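You operate a simulated robot arm through the tools that you are given. There is no shell and no other tool.

You run a simulated two-armed robot. Do the job below in one go: nothing can be reset, and whatever is moved stays where it is left.

TASK
Wash brackets L and T together in the parts washer.
Fine: open the drawer again when the lamp goes out and leave them in it.

Only the result counts: the job must be done as asked and must still hold three seconds after the hand-in. Knocking over, shifting, dropping, spilling or breaking anything else fails it.

THE ROBOT
Two 7-joint arms with two-finger parallel grippers on one trunk that stands fixed in place. Base frame: the origin is at the foot of the trunk, x ahead of it, y to its left, z up. Units: m, degrees, N and s.
The left shoulder is at [0.05, 0.165, 1.205], the right one opposite. With the tool pointing down near the work surface each hand reaches from about 0.18 to 0.68 m from the base axis, measured 20 degrees to its own side. Payload 3.91 kg a hand.
The tool frame of a hand sits at the grasp point between the pads (the TCP): z along the fingers, y along the line on which they close. The tips reach 0.03 m beyond it. The gripper opens to 0.11 m. The fingers are 0.02 m wide and 0.01 m thick; the gripper's body (0.048 by 0.112 m) begins 0.055 m behind the TCP.
Orientation is that of the tool frame in the base frame, as a unit quaternion [x, y, z, w]. With the fingers straight down and closing along the base's y, the tool's x points along the base's -x, its y along +y and its z along -z.

THE INTERFACE
- The arms move only by the tool send_rows. It takes "left_series", "right_series" or both (then of equal length, played together; a hand with none holds still); each is a list of rows, each an object (a shift or turn left out is 0, a gripper value left out holds the last) with "xyz": the shift along the base's x, y, z in m, a list of three; "delta_rot": the turn, a rotation vector about the base's x, y, z in degrees, a list of three; "fingers": the closure in counts, from 0 (fully open) to 255 (shut). In form: [{"xyz": [tx, ty, tz], "delta_rot": [rx, ry, rz], "fingers": fingers}, ...]. A call has 1 to 20 rows; each row shifts and turns the commanded pose from where the row before left it. Rows are played at 5 a second. More than 0.05 m and 8.6 degrees between two rows, or a gripper value outside its range, and nothing of the call is played. Where a pose cannot be reached the arm comes as near as it can. A force on the tool above 90 N (or 10 N above the force at the start of the call, whichever is more), or a blocked arm, ends the call early, and 0.2 s more pass. Each finger travels about 0.045 m/s and halts on what it meets, pressing with about 28 N; the grip force reading is that of the motor and also rises with nothing between the fingers. The clock runs only during rows and for 0.2 s after the last one: add rows that do not move to give the fingers time. It gives the time, the measured TCP pose, the force on the tool (base axes), the opening and the grip force at its end, in the units of the frame above (readings bear some noise), with the torque about the TCP (base axes, N m) and any sound that the robot's microphone picked up.
- Cameras (640 x 400 px; columns grow to the right, rows downward): "scene" is now at [0.1046, 0.0513, 1.4009]; the picture's right is [0.56, -0.83, 0.00], its down [-0.26, -0.18, -0.95] and it looks along [0.79, 0.53, -0.32] (base axes); focal length 214 px, centre (320, 200). "left" rides on the left gripper at [0.072, -0.017, -0.103] in its tool frame; the picture's right is [0.23, 0.97, 0.00], its down [-0.76, 0.18, -0.62] and it looks along [-0.61, 0.14, 0.78] (tool axes); focal length 222 px, centre (320, 200). "right" rides on the right gripper at [0.072, 0.017, -0.103] in its tool frame; the picture's right is [-0.23, 0.97, 0.00], its down [-0.76, -0.18, -0.62] and it looks along [-0.61, -0.14, 0.78] (tool axes); focal length 222 px, centre (320, 200). There is no depth. A picture from a camera that has moved, and an enlarged one, comes with that camera's place and axes in the base frame and with its lens.
- grab_frame(camera): a new picture of that camera. It takes no simulated time.
- lift_body(by): slides the trunk up (or, below 0, down) by that many m; the arms and the scene camera ride with it, the base frame stays. It gives what a move gives, with no picture.
- aim_head(pan, tilt): turns the head with the scene camera to pan (to the left, within 80 degrees either way) and tilt (down, from -29 to 69), counted from straight ahead of the robot. It gives what a move gives.
- inspect(camera, box): a new picture of the part [left, top, right, bottom] of that camera's present view, enlarged. It takes no simulated time.
- job_done(): hands the job in; it is judged then, once.

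Nothing tells you positions but the pictures and the camera data. Unless the task says otherwise, let go and move clear before handing in.

The tools are called after "Request:" as a command line: name --argument value ..., lists and objects as JSON in quotes. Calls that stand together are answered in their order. send_rows: Moves the arms, as the interface text tells. Its arguments: {"type":"object","properties":{"left_series":{"type":"array","items":{"type":"object","properties":{"xyz":{"type":"array","items":{"type":"number"}},"delta_rot":{"type":"array","items":{"type":"number"}},"fingers":{"type":"number"}}}},"right_series":{"type":"array","items":{"type":"object","properties":{"xyz":{"type":"array","items":{"type":"number"}},"delta_rot":{"type":"array","items":{"type":"number"}},"fingers":{"type":"number"}}}}},"required":[]} The other tools are called the same way: lift_body (by) slides the trunk up or down; aim_head (pan, tilt) turns the head that bears the scene camera; grab_frame (camera) takes a picture; inspect (camera, box) takes an enlarged picture of a part of a camera's view; job_done () hands the job in.

At the start:

```text
clock: 0.0
left_tool_pos: [0.2299, 0.2666, 1.3886]
left_tcp_rot: [0.0, 1.0, 0.0, 0.0]
left_contact_force: [-0.2, -0.4, 0.1]
left_moment: [-0.04, -0.02, 0.0]
left_finger_gap: 0.1099
left_gripper_force: 0.0
right_tool_pos: [0.2875, 0.0208, 1.3476]
right_tcp_rot: [0.0, 1.0, 0.001, 0.0]
right_contact_force: [0.2, 0.3, 0.2]
right_moment: [0.0, 0.01, -0.03]
right_finger_gap: 0.1101
right_gripper_force: 0.0
trunk travel left (down, up): [-0.425, 0.078]
head pan, tilt: [34.0, 18.6]
```

scene: 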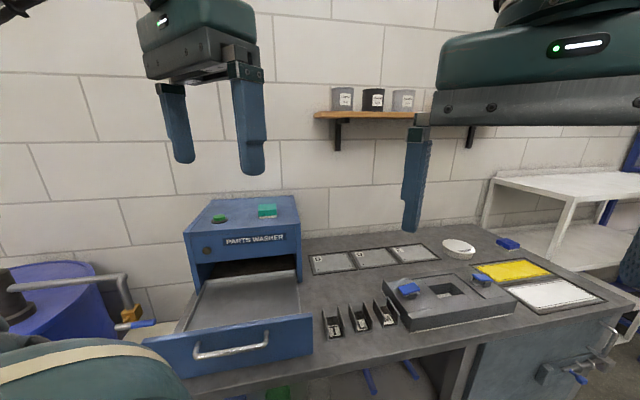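
right: 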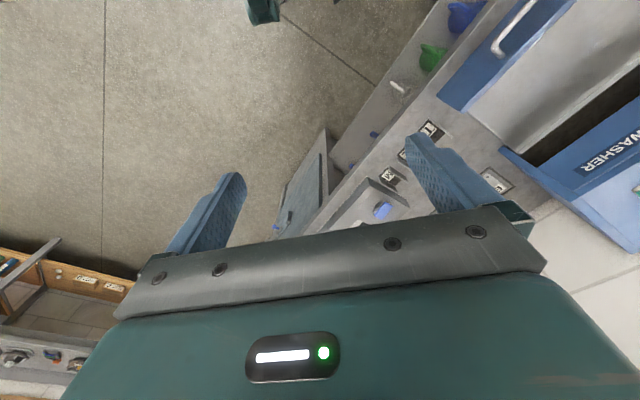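
left: 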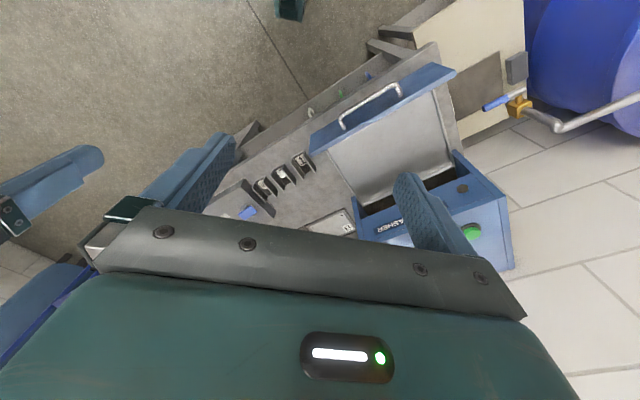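

I see a parts washer with an open drawer on the left of the bench, three small brackets in front of it and a fixture to the right. I will look closer at everything before moving.

Request:
inspect --camera "scene" --box '[300, 280, 420, 355]'

Request:
inspect --camera "scene" --box '[140, 180, 330, 300]'

Request:
inspect --camera "scene" --box '[300, 220, 620, 340]'

Request:
inspect --camera "left" --box '[230, 60, 530, 260]'

```text
5.33 times, centred on (360, 318) of scene
camera zoom: at [0.1046, 0.0513, 1.4009], right [0.56, -0.83, 0.0], down [-0.26, -0.18, -0.95], along [0.79, 0.53, -0.32], focal length 1144 px, centre (107, -427)
```

zoom: 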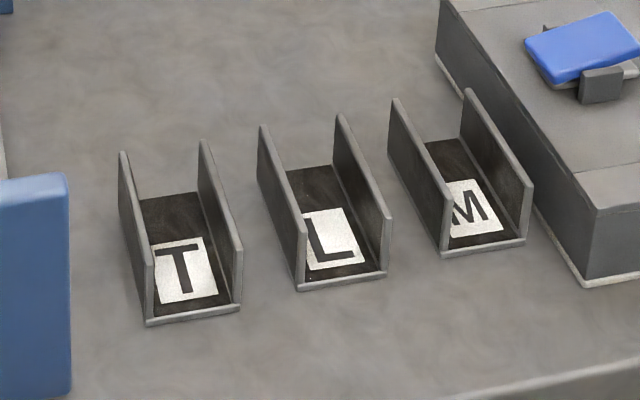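

```text
3.33 times, centred on (235, 240) of scene
camera zoom: at [0.1046, 0.0513, 1.4009], right [0.56, -0.83, 0.0], down [-0.26, -0.18, -0.95], along [0.79, 0.53, -0.32], focal length 715 px, centre (603, 67)
```

zoom: 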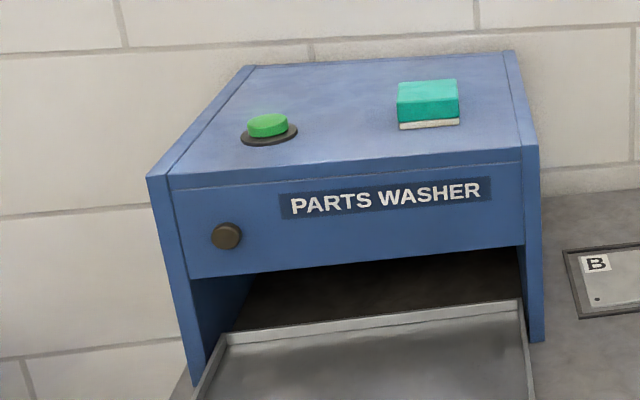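

```text
2.00 times, centred on (460, 280) of scene
camera zoom: at [0.1046, 0.0513, 1.4009], right [0.56, -0.83, 0.0], down [-0.26, -0.18, -0.95], along [0.79, 0.53, -0.32], focal length 429 px, centre (40, 40)
```

zoom: 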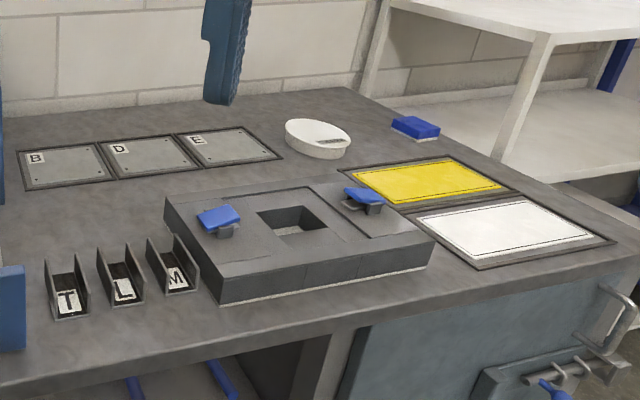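

```text
2.00 times, centred on (380, 160) of left
camera zoom: at [0.1579, 0.2496, 1.4951], right [-0.23, 0.97, 0.0], down [0.76, 0.18, 0.62], along [0.61, 0.14, -0.78], focal length 444 px, centre (200, 280)
```

zoom: 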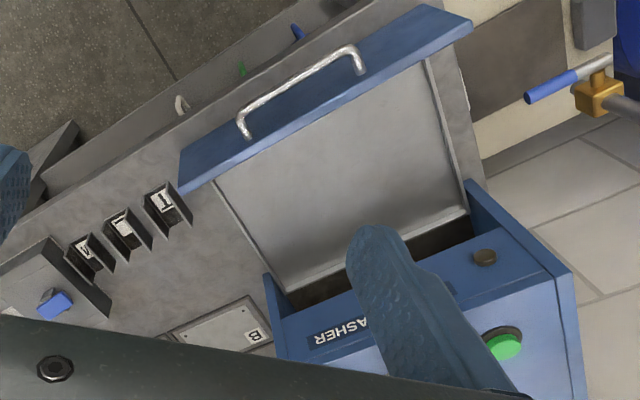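

The washer drawer stands open to the left, brackets T, L and M stand in a row right of it, and the bench is turned roughly 40° in my frame with its top near z≈0.875. I'll aim the head at the drawer and brackets for a better measurement.

Request:
aim_head --pan 48 --tilt 38

```text
clock: 0.8
left_tool_pos: [0.2291, 0.2678, 1.39]
left_tcp_rot: [0.0, 1.0, 0.0, 0.0]
left_contact_force: [0.6, -0.4, -0.8]
left_moment: [-0.01, -0.01, -0.02]
left_finger_gap: 0.1097
left_gripper_force: 0.0
right_tool_pos: [0.2895, 0.0222, 1.3454]
right_tcp_rot: [0.003, 1.0, -0.001, 0.001]
right_contact_force: [15.6, 25.0, -21.2]
right_moment: [-3.25, -0.04, -2.35]
right_finger_gap: 0.11
right_gripper_force: 0.0
trunk travel left (down, up): [-0.425, 0.078]
head pan, tilt: [48.0, 38.0]
```

The right hand now reads a contact force, so something (maybe the head) may be touching the right arm. I'll look at the pictures.

Request:
grab_frame --camera "scene"

Request:
grab_frame --camera "right"

Request:
grab_frame --camera "left"

```text
taken
camera scene: at [0.0906, 0.0613, 1.3773], right [0.7, -0.71, 0.0], down [-0.39, -0.39, -0.84], along [0.6, 0.59, -0.55], focal length 214 px, centre (320, 200)
```

scene: 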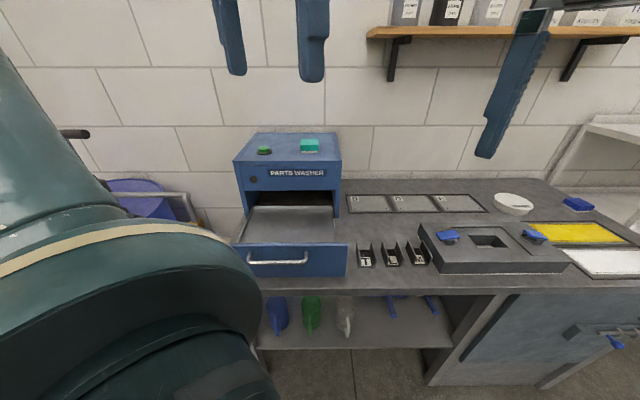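

```text
taken
camera right: at [0.215, 0.0385, 1.4483], right [0.23, 0.97, 0.0], down [0.76, -0.18, 0.62], along [0.61, -0.15, -0.78], focal length 222 px, centre (320, 200)
```

right: 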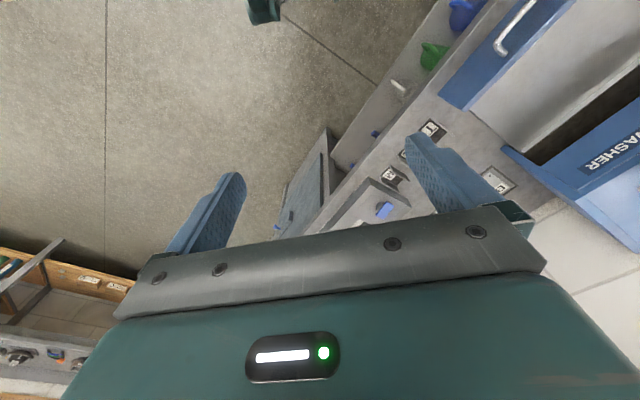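

```text
taken
camera left: at [0.1578, 0.2495, 1.4952], right [-0.23, 0.97, 0.0], down [0.76, 0.18, 0.62], along [0.61, 0.14, -0.78], focal length 222 px, centre (320, 200)
```

left: 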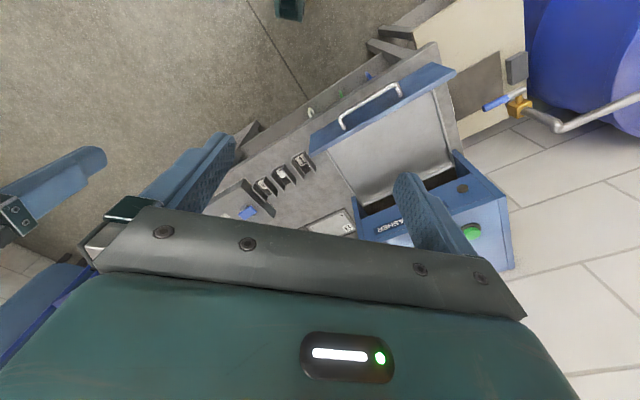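

The right arm seems to be pressed by the turning head. I'll ease the right hand forward and to its own side, out of the way.

Request:
send_rows --right_series '[{"xyz": [0.02, 0, 0]}, {"xyz": [0.02, -0.01, 0]}, {"xyz": [0.02, -0.03, 0]}, {"xyz": [0.0, -0.04, 0]}, {"xyz": [0.0, -0.04, 0]}, {"xyz": [0.0, -0.04, 0]}]'

```text
clock: 2.2
left_tool_pos: [0.2295, 0.2654, 1.3914]
left_tcp_rot: [0.0, 1.0, 0.0, -0.001]
left_contact_force: [-1.2, -0.3, -0.4]
left_moment: [0.03, -0.04, -0.03]
left_finger_gap: 0.1101
left_gripper_force: 0.0
right_tool_pos: [0.3475, -0.1385, 1.3491]
right_tcp_rot: [0.0, 1.0, 0.001, 0.001]
right_contact_force: [0.1, -0.5, -0.4]
right_moment: [0.05, 0.05, -0.03]
right_finger_gap: 0.1097
right_gripper_force: 0.0
trunk travel left (down, up): [-0.425, 0.078]
head pan, tilt: [48.0, 38.0]
```

The contact is gone. Now I'll take enlarged views to measure the drawer, washer and brackets.

Request:
inspect --camera "scene" --box '[220, 120, 380, 220]'

Request:
inspect --camera "scene" --box '[220, 195, 380, 295]'

Request:
inspect --camera "scene" --box '[340, 225, 436, 285]'

Request:
inspect --camera "right" --box '[320, 0, 640, 200]'

```text
4.00 times, centred on (300, 170) of scene
camera zoom: at [0.0846, 0.0624, 1.3703], right [0.74, -0.67, 0.0], down [-0.41, -0.46, -0.79], along [0.53, 0.59, -0.61], focal length 858 px, centre (400, 320)
```

zoom: 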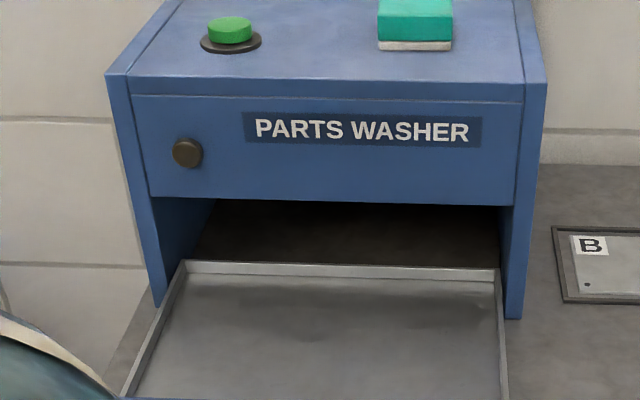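

```text
4.00 times, centred on (300, 245) of scene
camera zoom: at [0.0846, 0.0624, 1.3703], right [0.74, -0.67, 0.0], down [-0.41, -0.46, -0.79], along [0.53, 0.59, -0.61], focal length 858 px, centre (400, 20)
```

zoom: 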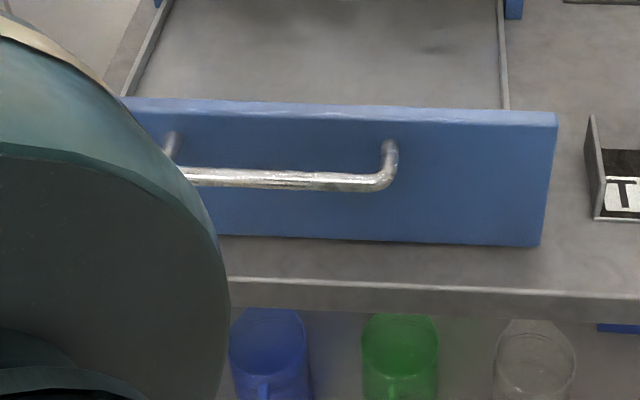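

```text
6.67 times, centred on (388, 255) of scene
camera zoom: at [0.0846, 0.0624, 1.3703], right [0.74, -0.67, 0.0], down [-0.41, -0.46, -0.79], along [0.53, 0.59, -0.61], focal length 1430 px, centre (-133, -167)
```

zoom: 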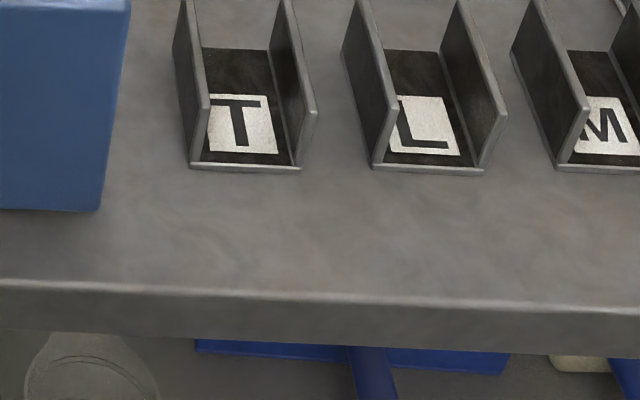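

```text
2.00 times, centred on (480, 100) of right
camera zoom: at [0.2733, -0.1233, 1.4504], right [0.23, 0.97, 0.0], down [0.76, -0.18, 0.62], along [0.61, -0.14, -0.78], focal length 444 px, centre (0, 400)
```

zoom: 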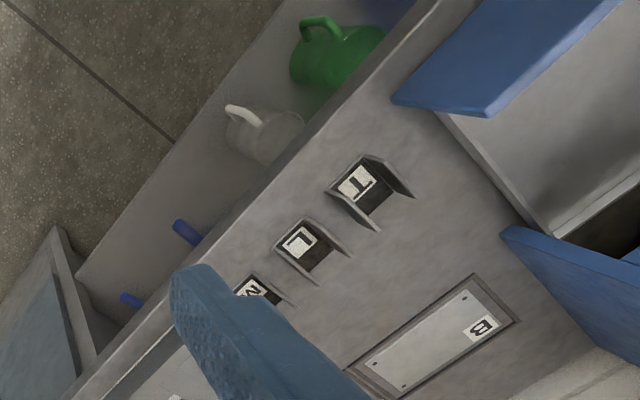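

The bench is turned 45° (its right is about [0.71,-0.71], its depth about [0.71,0.71]); T sits near (0.50,0.27) and L near (0.55,0.22). I'll bring the left hand over the brackets, turned 45° to match the bench, and send the right hand further aside.

Request:
send_rows --left_series '[{"xyz": [0.0235, -0.011, -0.034], "delta_rot": [0, 0, 5.625]}, {"xyz": [0.0235, -0.011, -0.034], "delta_rot": [0, 0, 5.625]}, {"xyz": [0.0235, -0.011, -0.034], "delta_rot": [0, 0, 5.625]}, {"xyz": [0.0235, -0.011, -0.034], "delta_rot": [0, 0, 5.625]}, {"xyz": [0.0235, -0.011, -0.034], "delta_rot": [0, 0, 5.625]}, {"xyz": [0.0235, -0.011, -0.034], "delta_rot": [0, 0, 5.625]}, {"xyz": [0.0235, -0.011, -0.034], "delta_rot": [0, 0, 5.625]}, {"xyz": [0.0235, -0.011, -0.034], "delta_rot": [0, 0, 5.625]}, {}]' --right_series '[{"xyz": [-0.005, -0.03, 0]}, {"xyz": [-0.005, -0.03, 0]}, {"xyz": [-0.005, -0.03, 0]}, {"xyz": [-0.005, -0.03, 0]}, {"xyz": [-0.005, -0.03, 0]}, {"xyz": [0, 0, 0]}, {}, {}, {}]'

Request:
grab_frame --camera "left"

Request:
grab_frame --camera "scene"

```text
clock: 4.2
left_tool_pos: [0.4163, 0.1797, 1.1183]
left_tcp_rot: [-0.383, 0.924, -0.001, 0.001]
left_contact_force: [-0.1, 1.2, 0.7]
left_moment: [-0.04, -0.02, 0.01]
left_finger_gap: 0.11
left_gripper_force: 0.0
right_tool_pos: [0.3239, -0.2884, 1.3482]
right_tcp_rot: [0.0, 1.0, 0.0, 0.0]
right_contact_force: [-0.4, 0.3, -0.9]
right_moment: [0.01, -0.01, -0.02]
right_finger_gap: 0.11
right_gripper_force: 0.0
trunk travel left (down, up): [-0.425, 0.078]
head pan, tilt: [48.0, 38.0]
```

```text
taken
camera left: at [0.3774, 0.116, 1.2231], right [-0.85, 0.53, 0.0], down [0.41, 0.66, 0.62], along [0.33, 0.53, -0.78], focal length 222 px, centre (320, 200)
```

left: 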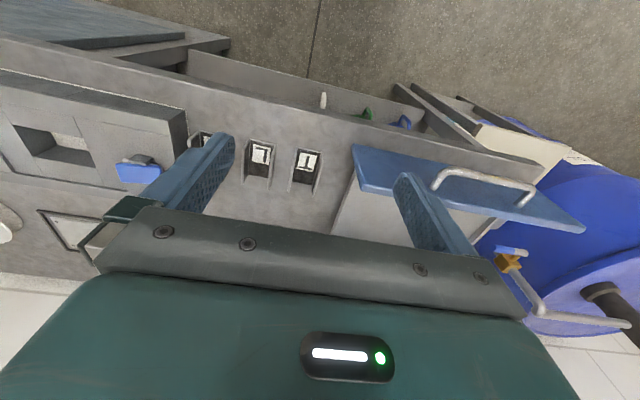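

```text
taken
camera scene: at [0.0843, 0.063, 1.3703], right [0.74, -0.67, 0.0], down [-0.41, -0.46, -0.79], along [0.53, 0.59, -0.61], focal length 214 px, centre (320, 200)
```

scene: 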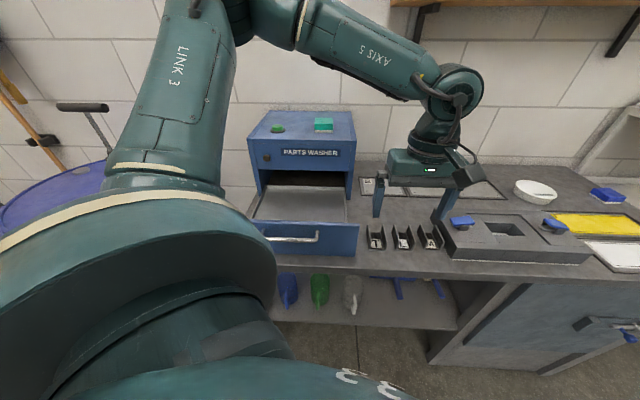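

The left hand hangs above the brackets with T and L in view between the fingers. I'll zoom in to measure them.

Request:
inspect --camera "left" --box '[180, 110, 360, 222]'

Request:
inspect --camera "left" --box '[330, 120, 600, 290]'

Request:
inspect --camera "scene" --box '[240, 180, 400, 280]'

```text
3.56 times, centred on (270, 166) of left
camera zoom: at [0.3774, 0.116, 1.2231], right [-0.85, 0.53, 0.0], down [0.41, 0.66, 0.62], along [0.33, 0.53, -0.78], focal length 790 px, centre (498, 321)
```

zoom: 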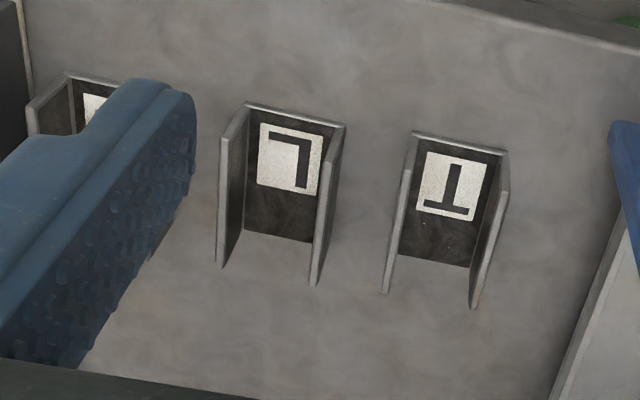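

```text
2.35 times, centred on (465, 205) of left
camera zoom: at [0.3774, 0.116, 1.2231], right [-0.85, 0.53, 0.0], down [0.41, 0.66, 0.62], along [0.33, 0.53, -0.78], focal length 523 px, centre (-21, 188)
```

zoom: 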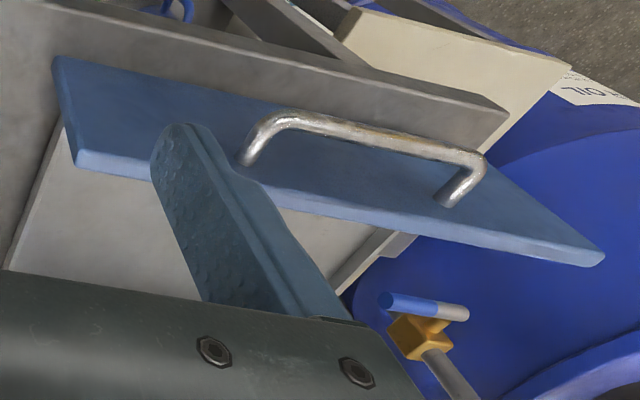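

```text
4.00 times, centred on (320, 230) of scene
camera zoom: at [0.0843, 0.063, 1.3703], right [0.74, -0.67, 0.0], down [-0.41, -0.46, -0.79], along [0.53, 0.59, -0.61], focal length 858 px, centre (320, 80)
```

zoom: 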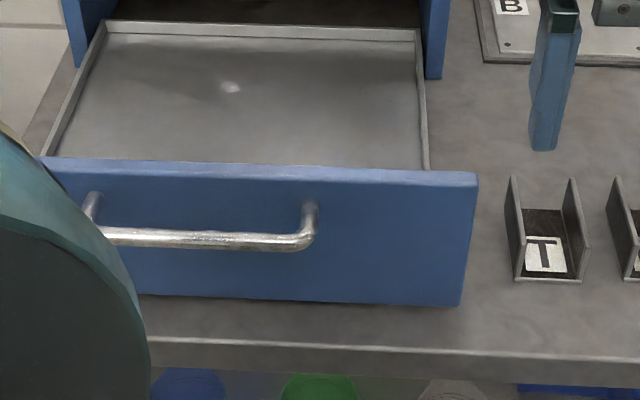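

Brackets: T's centre comes out near (0.513, 0.283), L's near (0.574, 0.228), each about 0.048 wide, 0.073 long and 0.04 high, and the table is about z 0.86. I'll come lower for a precise second look.

Request:
send_rows --left_series '[{"xyz": [0.02, 0.008, -0.03]}, {"xyz": [0.02, 0.008, -0.03]}, {"xyz": [0.02, 0.008, -0.03]}, {"xyz": [0.02, 0.008, -0.03]}, {}]'

Request:
grab_frame --camera "left"

Request:
inspect --camera "left" --box '[200, 60, 440, 210]'

```text
clock: 5.4
left_tool_pos: [0.4965, 0.2117, 0.9993]
left_tcp_rot: [-0.383, 0.924, 0.0, 0.0]
left_contact_force: [-0.4, 0.6, 0.7]
left_moment: [0.01, -0.02, 0.02]
left_finger_gap: 0.1101
left_gripper_force: 0.0
right_tool_pos: [0.3244, -0.2898, 1.3476]
right_tcp_rot: [0.0, 1.0, 0.001, 0.001]
right_contact_force: [0.0, -0.4, -0.1]
right_moment: [0.04, 0.01, -0.04]
right_finger_gap: 0.1101
right_gripper_force: 0.2
trunk travel left (down, up): [-0.425, 0.078]
head pan, tilt: [48.0, 38.0]
```

```text
taken
camera left: at [0.4581, 0.1482, 1.103], right [-0.85, 0.53, 0.0], down [0.41, 0.66, 0.62], along [0.33, 0.53, -0.78], focal length 222 px, centre (320, 200)
```

left: 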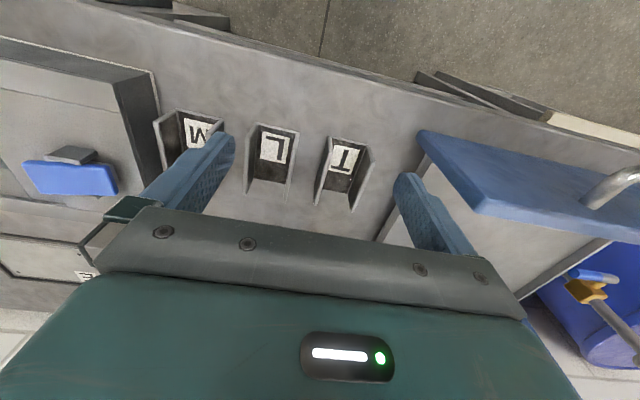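

```text
2.67 times, centred on (320, 135) of left
camera zoom: at [0.4581, 0.1482, 1.103], right [-0.85, 0.53, 0.0], down [0.41, 0.66, 0.62], along [0.33, 0.53, -0.78], focal length 592 px, centre (320, 373)
```

zoom: 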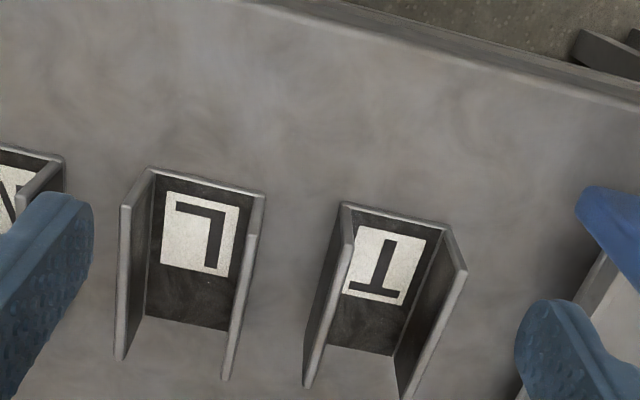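

Stereo gives the table at z≈0.859, T's centre at (0.5125, 0.2823) and L's at (0.5725, 0.227). I'll move over T with the fingers at about 0.07 m opening, then stop above it and check.

Request:
send_rows --left_series '[{"xyz": [0.008, 0.0353, 0], "fingers": 93}, {"xyz": [0.008, 0.0353, 0]}, {"xyz": [0, 0, -0.03]}, {"xyz": [0, 0, -0.02]}, {}]'

Request:
grab_frame --camera "left"

Request:
inspect --camera "scene" --box '[320, 160, 480, 260]'

```text
clock: 6.6
left_tool_pos: [0.5129, 0.2839, 0.9485]
left_tcp_rot: [-0.383, 0.924, 0.0, 0.0]
left_contact_force: [0.1, 0.7, 0.2]
left_moment: [-0.01, 0.0, 0.01]
left_finger_gap: 0.0699
left_gripper_force: 0.1
right_tool_pos: [0.3252, -0.2883, 1.3473]
right_tcp_rot: [0.0, 1.0, 0.001, -0.001]
right_contact_force: [-0.2, 1.3, -0.7]
right_moment: [0.03, 0.01, 0.0]
right_finger_gap: 0.1098
right_gripper_force: 0.1
trunk travel left (down, up): [-0.425, 0.078]
head pan, tilt: [48.0, 38.0]
```

```text
taken
camera left: at [0.4749, 0.219, 1.0537], right [-0.85, 0.53, 0.0], down [0.41, 0.66, 0.62], along [0.33, 0.53, -0.78], focal length 222 px, centre (320, 200)
```

left: 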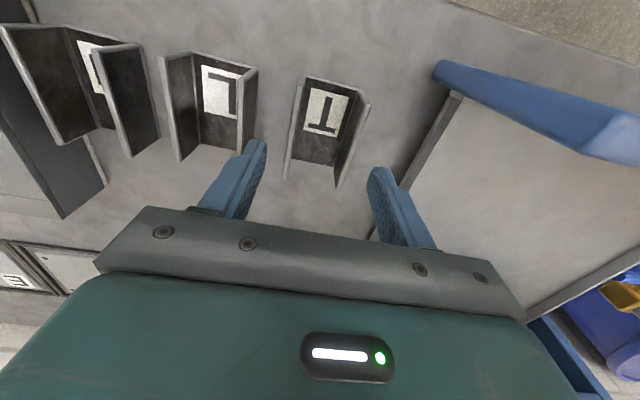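

```text
4.00 times, centred on (400, 210) of scene
camera zoom: at [0.085, 0.0632, 1.3702], right [0.74, -0.67, 0.0], down [-0.41, -0.46, -0.79], along [0.53, 0.59, -0.62], focal length 858 px, centre (0, 160)
```

zoom: 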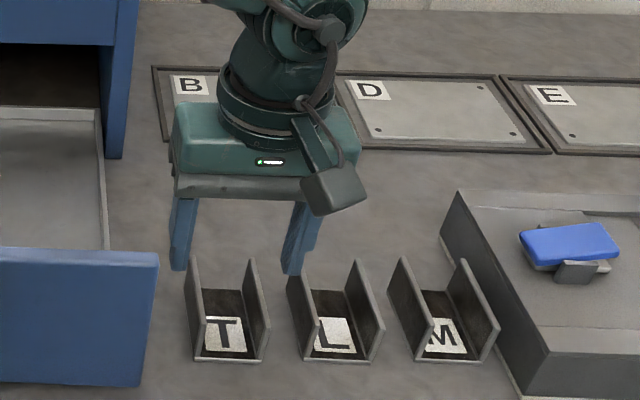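

The fingers straddle T well, centred within a millimetre. I'll lower and grip it.

Request:
send_rows --left_series '[{"xyz": [0, 0, -0.025]}, {"xyz": [0, 0, -0.02]}, {"xyz": [0, 0, -0.008]}, {}, {"fingers": 255}, {}, {}, {}]'

Request:
grab_frame --camera "left"

Request:
inspect --camera "scene" --box '[320, 160, 480, 260]'

```text
clock: 8.4
left_tool_pos: [0.5021, 0.2877, 0.9072]
left_tcp_rot: [-0.383, 0.924, -0.001, 0.0]
left_contact_force: [-0.1, -1.4, 1.3]
left_moment: [0.05, -0.01, 0.0]
left_finger_gap: 0.0497
left_gripper_force: 28.3
left hand out of reach, approached as far as the arm can: row 2, 3
right_tool_pos: [0.3249, -0.2884, 1.3485]
right_tcp_rot: [-0.001, 1.0, 0.0, -0.001]
right_contact_force: [0.5, 0.1, -0.8]
right_moment: [0.0, 0.01, 0.01]
right_finger_gap: 0.1101
right_gripper_force: 0.0
trunk travel left (down, up): [-0.425, 0.078]
head pan, tilt: [48.0, 38.0]
```

```text
taken
camera left: at [0.4626, 0.224, 1.0117], right [-0.85, 0.53, 0.0], down [0.41, 0.66, 0.62], along [0.33, 0.53, -0.78], focal length 222 px, centre (320, 200)
```

left: 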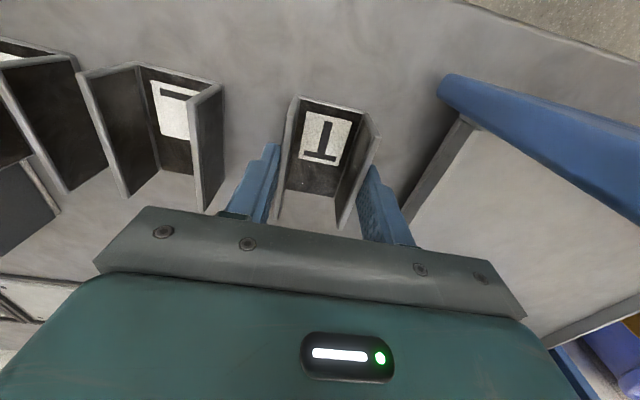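

```text
4.00 times, centred on (400, 210) of scene
camera zoom: at [0.085, 0.0631, 1.3702], right [0.74, -0.67, 0.0], down [-0.41, -0.46, -0.79], along [0.53, 0.59, -0.62], focal length 858 px, centre (0, 160)
```

zoom: 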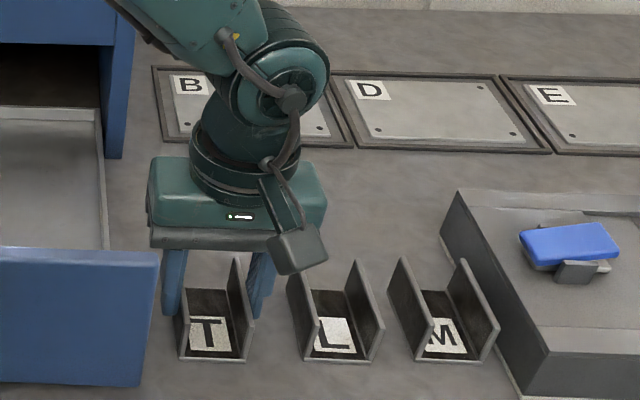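

The left arm hit its reach limit about 1.3 cm short, yet the fingers closed on T's walls (gap 0.050, 28 N). I'll lift T carefully, then lower the trunk for better reach.

Request:
send_rows --left_series '[{"xyz": [0, 0, 0.02]}, {"xyz": [0, 0, 0.03]}, {"xyz": [0, 0, 0.04]}, {"xyz": [0, 0, 0.04]}, {}]'

Request:
grab_frame --camera "left"

Request:
grab_frame --camera "scene"

```text
clock: 9.6
left_tool_pos: [0.5023, 0.2898, 1.0365]
left_tcp_rot: [-0.382, 0.924, 0.0, 0.0]
left_contact_force: [0.3, 0.3, -3.9]
left_moment: [0.0, 0.01, 0.03]
left_finger_gap: 0.0497
left_gripper_force: 28.0
right_tool_pos: [0.3248, -0.2885, 1.3489]
right_tcp_rot: [0.0, 1.0, 0.001, 0.0]
right_contact_force: [0.1, 0.1, 0.1]
right_moment: [-0.03, -0.01, 0.02]
right_finger_gap: 0.1099
right_gripper_force: 0.0
trunk travel left (down, up): [-0.425, 0.078]
head pan, tilt: [48.0, 38.0]
```

```text
taken
camera left: at [0.4637, 0.2249, 1.1411], right [-0.85, 0.53, 0.0], down [0.41, 0.66, 0.62], along [0.33, 0.53, -0.78], focal length 222 px, centre (320, 200)
```

left: 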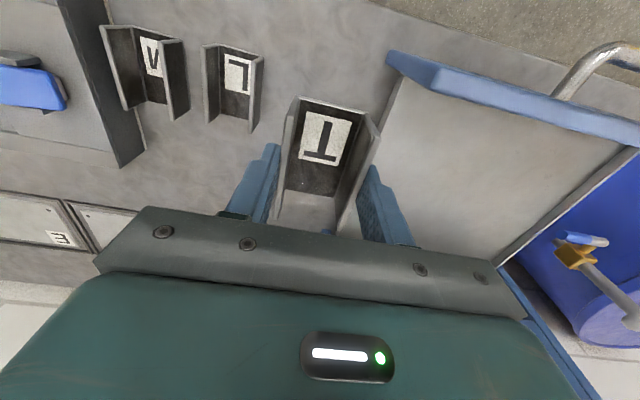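

```text
taken
camera scene: at [0.0856, 0.0636, 1.3701], right [0.74, -0.67, 0.0], down [-0.41, -0.46, -0.79], along [0.53, 0.59, -0.62], focal length 214 px, centre (320, 200)
```

scene: 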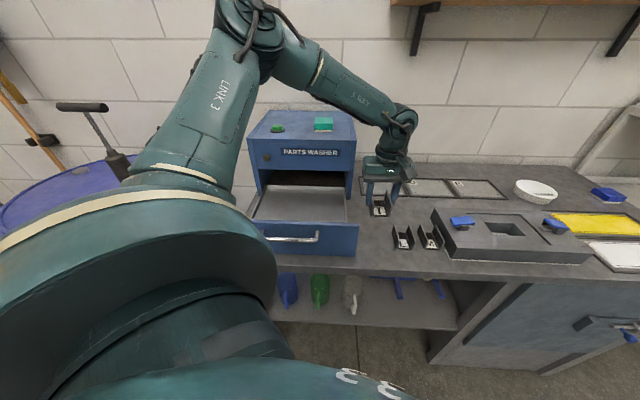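

T is held in the air. The tray spans roughly from the drawer panel (b≈0.50) to b≈0.80; I'll carry T over the tray high up, at about (0.368, 0.523), then lower the trunk.

Request:
send_rows --left_series '[{"xyz": [-0.01, 0.018, 0.03]}, {"xyz": [-0.0178, 0.0308, 0.014]}, {"xyz": [-0.0178, 0.0308, 0.014]}, {"xyz": [-0.0178, 0.0308, 0.014]}, {"xyz": [-0.0178, 0.0308, 0.014]}, {"xyz": [-0.0178, 0.0308, 0.014]}, {"xyz": [-0.0178, 0.0308, 0.014]}, {"xyz": [-0.0178, 0.0308, 0]}, {}]'

Request:
grab_frame --camera "left"

Request:
grab_frame --camera "scene"

```text
clock: 11.6
left_tool_pos: [0.3674, 0.5223, 1.1506]
left_tcp_rot: [-0.382, 0.924, 0.0, 0.0]
left_contact_force: [-0.2, 0.2, -4.3]
left_moment: [0.0, 0.01, 0.0]
left_finger_gap: 0.0497
left_gripper_force: 27.8
right_tool_pos: [0.3244, -0.2885, 1.3479]
right_tcp_rot: [0.0, 1.0, 0.001, 0.0]
right_contact_force: [0.3, 0.5, -0.6]
right_moment: [0.0, 0.0, -0.02]
right_finger_gap: 0.1101
right_gripper_force: 0.0
trunk travel left (down, up): [-0.425, 0.078]
head pan, tilt: [48.0, 38.0]
```

```text
taken
camera left: at [0.3289, 0.4579, 1.2552], right [-0.85, 0.53, 0.0], down [0.41, 0.66, 0.62], along [0.33, 0.53, -0.78], focal length 222 px, centre (320, 200)
```

left: 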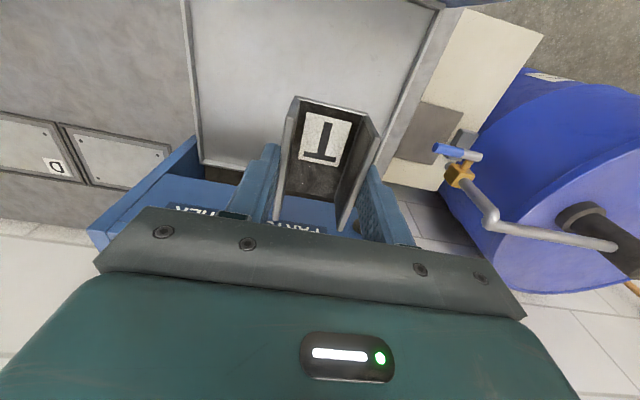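

```text
taken
camera scene: at [0.0854, 0.0631, 1.3702], right [0.74, -0.67, 0.0], down [-0.41, -0.46, -0.79], along [0.53, 0.59, -0.62], focal length 214 px, centre (320, 200)
```

scene: 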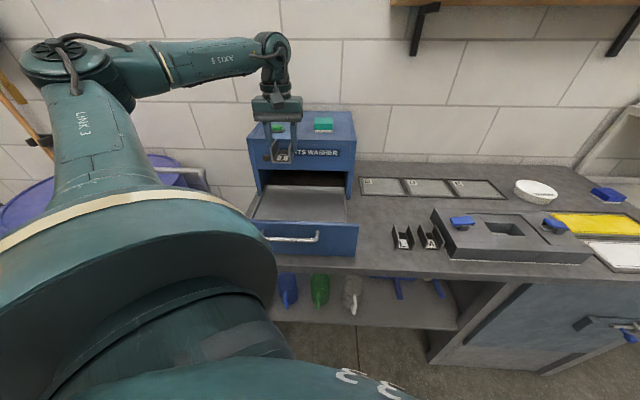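

T hangs above the tray, clear of the washer. Now I'll lower the trunk by 0.15 m, which brings the hand to about z 1.0, still above the tray.

Request:
lift_body --by -0.15

Request:
grab_frame --camera "scene"

Request:
grab_frame --camera "left"

```text
clock: 13.4
left_tool_pos: [0.3677, 0.5229, 1.0003]
left_tcp_rot: [-0.383, 0.924, 0.0, -0.001]
left_contact_force: [0.1, -0.1, -4.1]
left_moment: [-0.02, -0.01, 0.0]
left_finger_gap: 0.0493
left_gripper_force: 27.5
right_tool_pos: [0.3238, -0.2882, 1.1978]
right_tcp_rot: [0.0, 1.0, 0.001, 0.001]
right_contact_force: [0.5, 0.6, -0.8]
right_moment: [0.02, 0.03, 0.01]
right_finger_gap: 0.1101
right_gripper_force: 0.1
trunk travel left (down, up): [-0.275, 0.228]
head pan, tilt: [48.0, 38.0]
```

```text
taken
camera scene: at [0.0851, 0.0635, 1.2202], right [0.74, -0.67, 0.0], down [-0.41, -0.46, -0.79], along [0.53, 0.59, -0.62], focal length 214 px, centre (320, 200)
```

scene: 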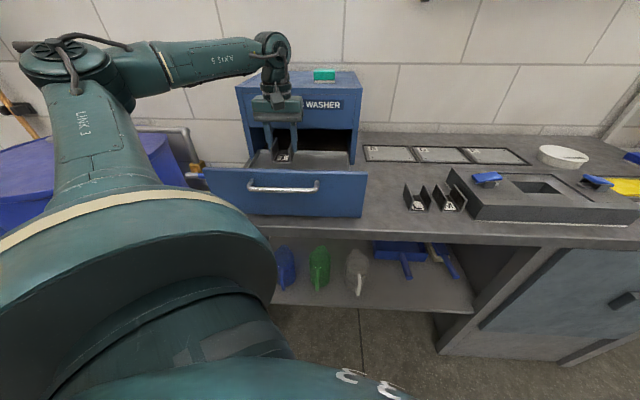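

```text
taken
camera left: at [0.3289, 0.4579, 1.1052], right [-0.85, 0.53, 0.0], down [0.41, 0.66, 0.62], along [0.33, 0.53, -0.78], focal length 222 px, centre (320, 200)
```

left: 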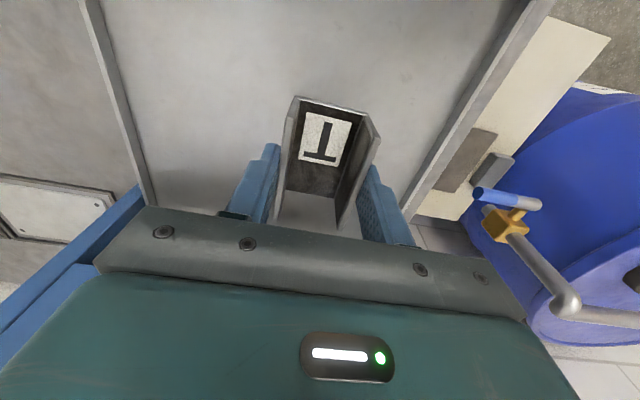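

The trunk is lower and T hangs just above the tray. I'll zoom on the tray's edges to judge the floor height.

Request:
inspect --camera "left" --box '[60, 0, 220, 100]'

Request:
inspect --camera "scene" --box '[230, 110, 390, 210]'

```text
4.00 times, centred on (140, 50) of left
camera zoom: at [0.3289, 0.4579, 1.1052], right [-0.85, 0.53, 0.0], down [0.41, 0.66, 0.62], along [0.33, 0.53, -0.78], focal length 888 px, centre (1040, 800)
```

zoom: 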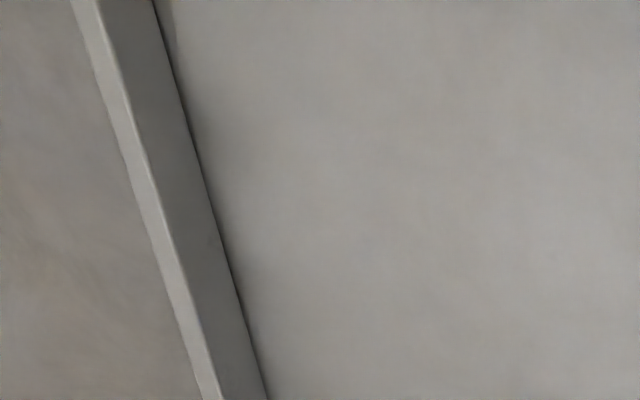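

```text
4.00 times, centred on (310, 160) of scene
camera zoom: at [0.0851, 0.0635, 1.2202], right [0.74, -0.67, 0.0], down [-0.41, -0.46, -0.79], along [0.53, 0.59, -0.62], focal length 858 px, centre (360, 360)
```

zoom: 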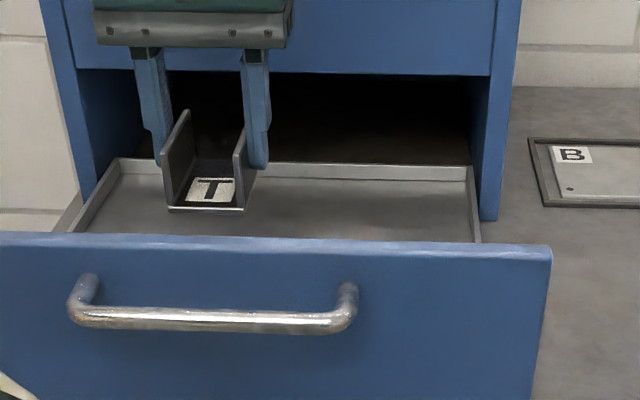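

The rim top is about z 0.897 and the tray floor about 0.883, so T should land with the TCP near 0.93. I'll lower close and then go in small steps watching the force.

Request:
send_rows --left_series '[{"xyz": [0, 0, -0.025]}, {"xyz": [0, 0, -0.025]}, {"xyz": [0, 0, -0.01]}, {}]'

Request:
inspect --camera "scene" --box '[230, 110, 390, 210]'

```text
clock: 14.4
left_tool_pos: [0.3693, 0.522, 0.9419]
left_tcp_rot: [-0.383, 0.924, 0.0, 0.0]
left_contact_force: [-1.1, 0.3, -2.6]
left_moment: [0.02, 0.02, 0.01]
left_finger_gap: 0.0496
left_gripper_force: 27.7
right_tool_pos: [0.3249, -0.287, 1.1981]
right_tcp_rot: [0.001, 1.0, 0.001, 0.0]
right_contact_force: [0.0, -0.5, 0.0]
right_moment: [0.0, 0.0, 0.04]
right_finger_gap: 0.11
right_gripper_force: 0.0
trunk travel left (down, up): [-0.275, 0.228]
head pan, tilt: [48.0, 38.0]
```

```text
4.00 times, centred on (310, 160) of scene
camera zoom: at [0.0852, 0.0635, 1.2202], right [0.74, -0.67, 0.0], down [-0.41, -0.46, -0.79], along [0.53, 0.59, -0.62], focal length 858 px, centre (360, 360)
```

zoom: 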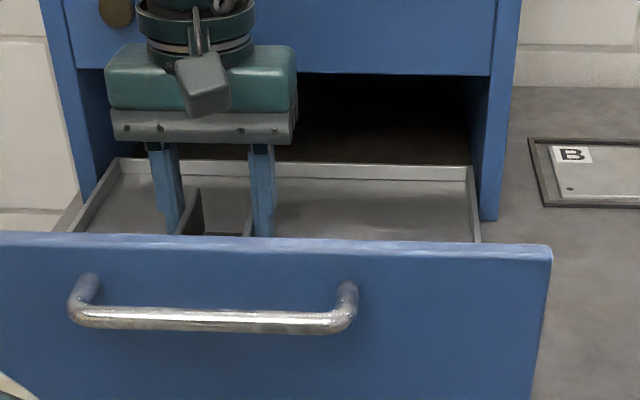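

Request:
send_rows --left_series '[{"xyz": [0, 0, -0.004]}, {"xyz": [0, 0, -0.003]}, {}]'

```text
clock: 15.2
left_tool_pos: [0.3676, 0.5214, 0.9345]
left_tcp_rot: [-0.382, 0.924, 0.0, 0.0]
left_contact_force: [0.0, -0.5, -3.9]
left_moment: [0.01, -0.01, 0.02]
left_finger_gap: 0.0497
left_gripper_force: 28.4
right_tool_pos: [0.324, -0.2877, 1.1976]
right_tcp_rot: [0.0, 1.0, 0.001, 0.0]
right_contact_force: [0.0, -0.6, -0.7]
right_moment: [0.0, -0.01, -0.01]
right_finger_gap: 0.1101
right_gripper_force: 0.0
trunk travel left (down, up): [-0.275, 0.228]
head pan, tilt: [48.0, 38.0]
```

T still hangs free (about 4 N of weight). I continue in small steps.

Request:
send_rows --left_series '[{"xyz": [0, 0, -0.003]}, {}]'

Request:
grab_frame --camera "left"

```text
clock: 15.8
left_tool_pos: [0.3687, 0.5215, 0.9307]
left_tcp_rot: [-0.382, 0.924, 0.001, 0.0]
left_contact_force: [-0.1, -0.7, -3.3]
left_moment: [-0.03, 0.01, 0.0]
left_finger_gap: 0.0497
left_gripper_force: 28.1
right_tool_pos: [0.3234, -0.2885, 1.1984]
right_tcp_rot: [0.0, 1.0, 0.0, -0.001]
right_contact_force: [0.7, -0.1, -0.2]
right_moment: [0.04, -0.01, -0.02]
right_finger_gap: 0.1101
right_gripper_force: 0.0
trunk travel left (down, up): [-0.275, 0.228]
head pan, tilt: [48.0, 38.0]
```

```text
taken
camera left: at [0.3292, 0.4578, 1.0357], right [-0.85, 0.53, 0.0], down [0.41, 0.66, 0.62], along [0.33, 0.53, -0.78], focal length 222 px, centre (320, 200)
```

left: 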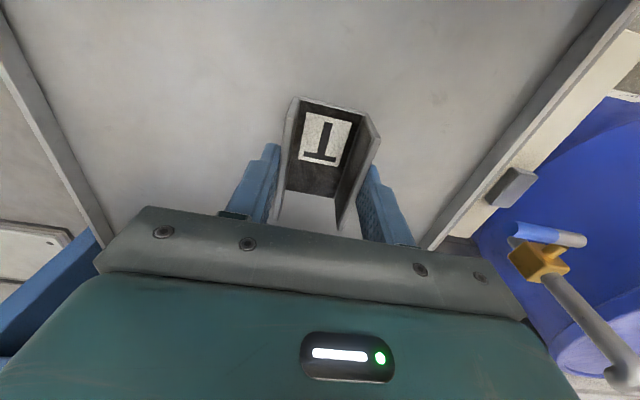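

Request:
send_rows --left_series '[{"xyz": [0, 0, -0.003]}, {}]'

```text
clock: 16.4
left_tool_pos: [0.3681, 0.5221, 0.9276]
left_tcp_rot: [-0.382, 0.924, 0.0, 0.0]
left_contact_force: [-0.4, -0.2, -2.4]
left_moment: [0.0, -0.01, -0.01]
left_finger_gap: 0.0497
left_gripper_force: 27.3
right_tool_pos: [0.3238, -0.2896, 1.1978]
right_tcp_rot: [0.0, 1.0, 0.001, 0.0]
right_contact_force: [-0.1, 0.1, -0.2]
right_moment: [0.03, 0.03, 0.01]
right_finger_gap: 0.1099
right_gripper_force: 0.1
trunk travel left (down, up): [-0.275, 0.228]
head pan, tilt: [48.0, 38.0]
```

Request:
send_rows --left_series '[{"xyz": [0, 0, -0.0025]}, {}]'

```text
clock: 17.0
left_tool_pos: [0.3679, 0.5216, 0.9276]
left_tcp_rot: [-0.383, 0.924, 0.001, 0.001]
left_contact_force: [0.1, 1.9, 8.3]
left_moment: [-0.17, 0.3, -0.07]
left_finger_gap: 0.0497
left_gripper_force: 27.8
right_tool_pos: [0.3245, -0.2885, 1.1976]
right_tcp_rot: [0.0, 1.0, 0.001, 0.001]
right_contact_force: [-0.2, 0.1, -0.1]
right_moment: [0.02, 0.01, 0.03]
right_finger_gap: 0.11
right_gripper_force: 0.1
trunk travel left (down, up): [-0.275, 0.228]
head pan, tilt: [48.0, 38.0]
```

The force flipped upward, so T stands on the tray floor. I'll open the fingers and rise straight up.

Request:
send_rows --left_series '[{"fingers": 80}, {}, {}, {}, {"xyz": [0, 0, 0.01]}, {"xyz": [0, 0, 0.03]}, {"xyz": [0, 0, 0.04]}, {"xyz": [0, 0, 0.05]}, {}]'

Request:
grab_frame --camera "left"

Request:
grab_frame --camera "scene"

```text
clock: 19.0
left_tool_pos: [0.3691, 0.5213, 1.0576]
left_tcp_rot: [-0.383, 0.924, 0.0, 0.0]
left_contact_force: [0.0, 0.3, 0.0]
left_moment: [0.01, -0.02, -0.03]
left_finger_gap: 0.0757
left_gripper_force: 0.1
right_tool_pos: [0.3247, -0.2892, 1.1973]
right_tcp_rot: [0.0, 1.0, 0.001, 0.001]
right_contact_force: [-0.9, 0.4, 0.0]
right_moment: [-0.01, 0.0, -0.02]
right_finger_gap: 0.1098
right_gripper_force: 0.1
trunk travel left (down, up): [-0.275, 0.228]
head pan, tilt: [48.0, 38.0]
```

```text
taken
camera left: at [0.3311, 0.4584, 1.1614], right [-0.85, 0.53, 0.0], down [0.41, 0.66, 0.62], along [0.33, 0.53, -0.78], focal length 222 px, centre (320, 200)
```

left: 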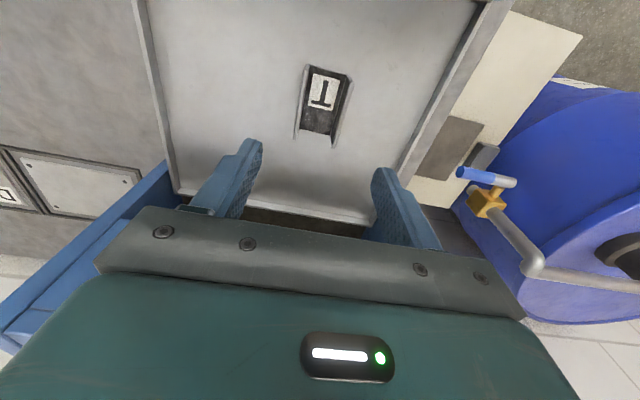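

```text
taken
camera scene: at [0.085, 0.0634, 1.2202], right [0.74, -0.67, 0.0], down [-0.41, -0.46, -0.79], along [0.53, 0.59, -0.62], focal length 214 px, centre (320, 200)
```

scene: 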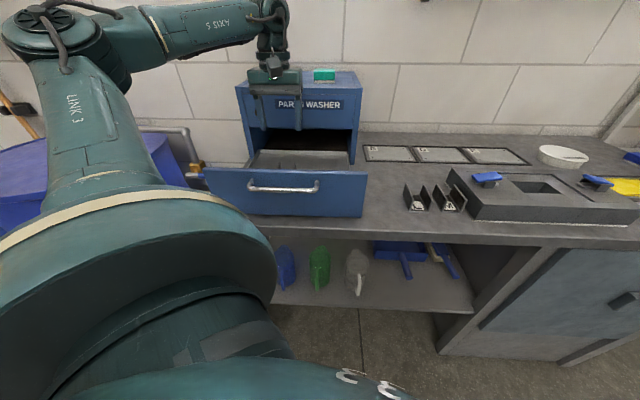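

T stands upright in the tray. Next I'll move over to L with a 0.07 m opening.

Request:
send_rows --left_series '[{"xyz": [0.0226, -0.0327, 0], "fingers": 93}, {"xyz": [0.0226, -0.0327, 0]}, {"xyz": [0.0226, -0.0327, 0]}, {"xyz": [0.0226, -0.0327, 0]}, {"xyz": [0.0226, -0.0327, 0]}, {"xyz": [0.0226, -0.0327, 0]}, {"xyz": [0.0226, -0.0327, -0.01]}, {"xyz": [0.0226, -0.0327, -0.02]}, {"xyz": [0.0226, -0.0327, -0.02]}, {}]'

Request:
grab_frame --camera "left"

Request:
inspect --camera "left" --box '[200, 40, 440, 190]'

Request:
grab_frame --camera "scene"

```text
clock: 21.2
left_tool_pos: [0.56, 0.2354, 1.0026]
left_tcp_rot: [-0.383, 0.924, -0.001, 0.0]
left_contact_force: [0.7, -0.7, -0.6]
left_moment: [0.0, -0.01, 0.02]
left_finger_gap: 0.07
left_gripper_force: 0.0
left hand out of reach, approached as far as the arm can: row 9
right_tool_pos: [0.3248, -0.2882, 1.1976]
right_tcp_rot: [0.0, 1.0, 0.001, 0.0]
right_contact_force: [1.0, -0.2, 0.7]
right_moment: [0.06, 0.0, 0.04]
right_finger_gap: 0.11
right_gripper_force: 0.0
trunk travel left (down, up): [-0.275, 0.228]
head pan, tilt: [48.0, 38.0]
```

```text
taken
camera left: at [0.5205, 0.1715, 1.107], right [-0.85, 0.53, 0.0], down [0.41, 0.67, 0.62], along [0.33, 0.53, -0.78], focal length 222 px, centre (320, 200)
```

left: 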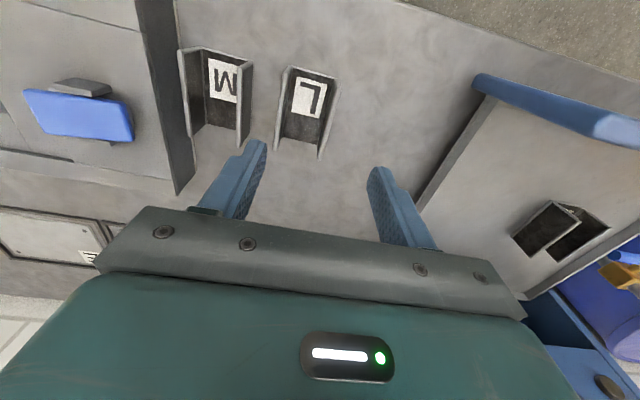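

```text
2.67 times, centred on (320, 115) of left
camera zoom: at [0.5205, 0.1715, 1.107], right [-0.85, 0.53, 0.0], down [0.41, 0.67, 0.62], along [0.33, 0.53, -0.78], focal length 592 px, centre (320, 427)
```

zoom: 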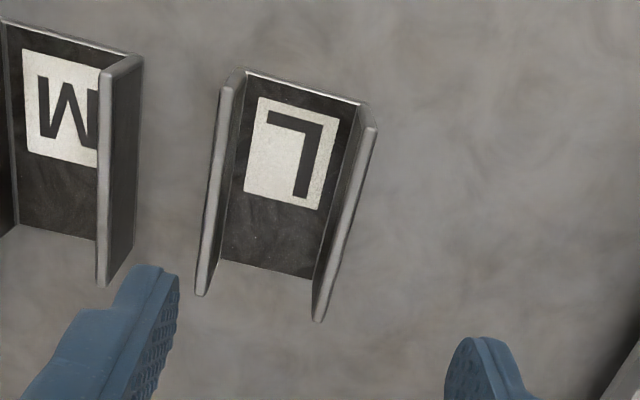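

```text
taken
camera scene: at [0.0856, 0.0634, 1.2201], right [0.74, -0.67, 0.0], down [-0.41, -0.46, -0.79], along [0.53, 0.59, -0.62], focal length 214 px, centre (320, 200)
```

scene: 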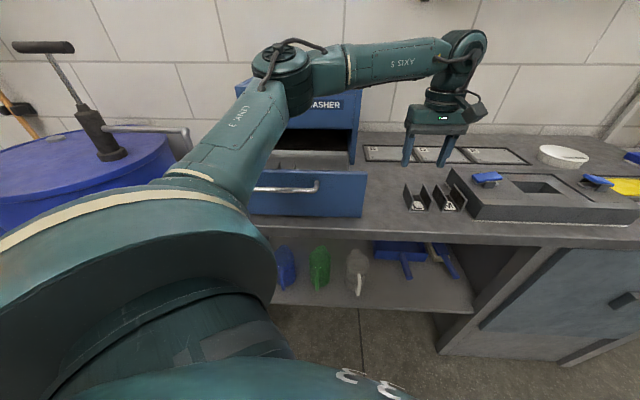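

The left arm stopped about 1.5 cm short of L, though the elbow isn't stretched, so I suspect a wrist-yaw limit. I'll test by turning the hand back by 8° and nudging towards L.

Request:
send_rows --left_series '[{"delta_rot": [0, 0, -8]}, {"xyz": [0.006, -0.0046, 0]}, {"xyz": [0.006, -0.0046, 0]}, {}]'

```text
clock: 22.2
left_tool_pos: [0.5582, 0.2358, 1.003]
left_tcp_rot: [-0.318, 0.948, 0.001, 0.0]
left_contact_force: [0.0, -0.2, 1.0]
left_moment: [-0.05, 0.01, 0.0]
left_finger_gap: 0.0702
left_gripper_force: 0.1
left hand out of reach, approached as far as the arm can: row 2, 3
right_tool_pos: [0.3237, -0.2886, 1.1983]
right_tcp_rot: [0.0, 1.0, 0.001, 0.0]
right_contact_force: [0.2, 0.0, 0.4]
right_moment: [0.03, -0.02, 0.03]
right_finger_gap: 0.1101
right_gripper_force: 0.1
trunk travel left (down, up): [-0.275, 0.228]
head pan, tilt: [48.0, 38.0]
```

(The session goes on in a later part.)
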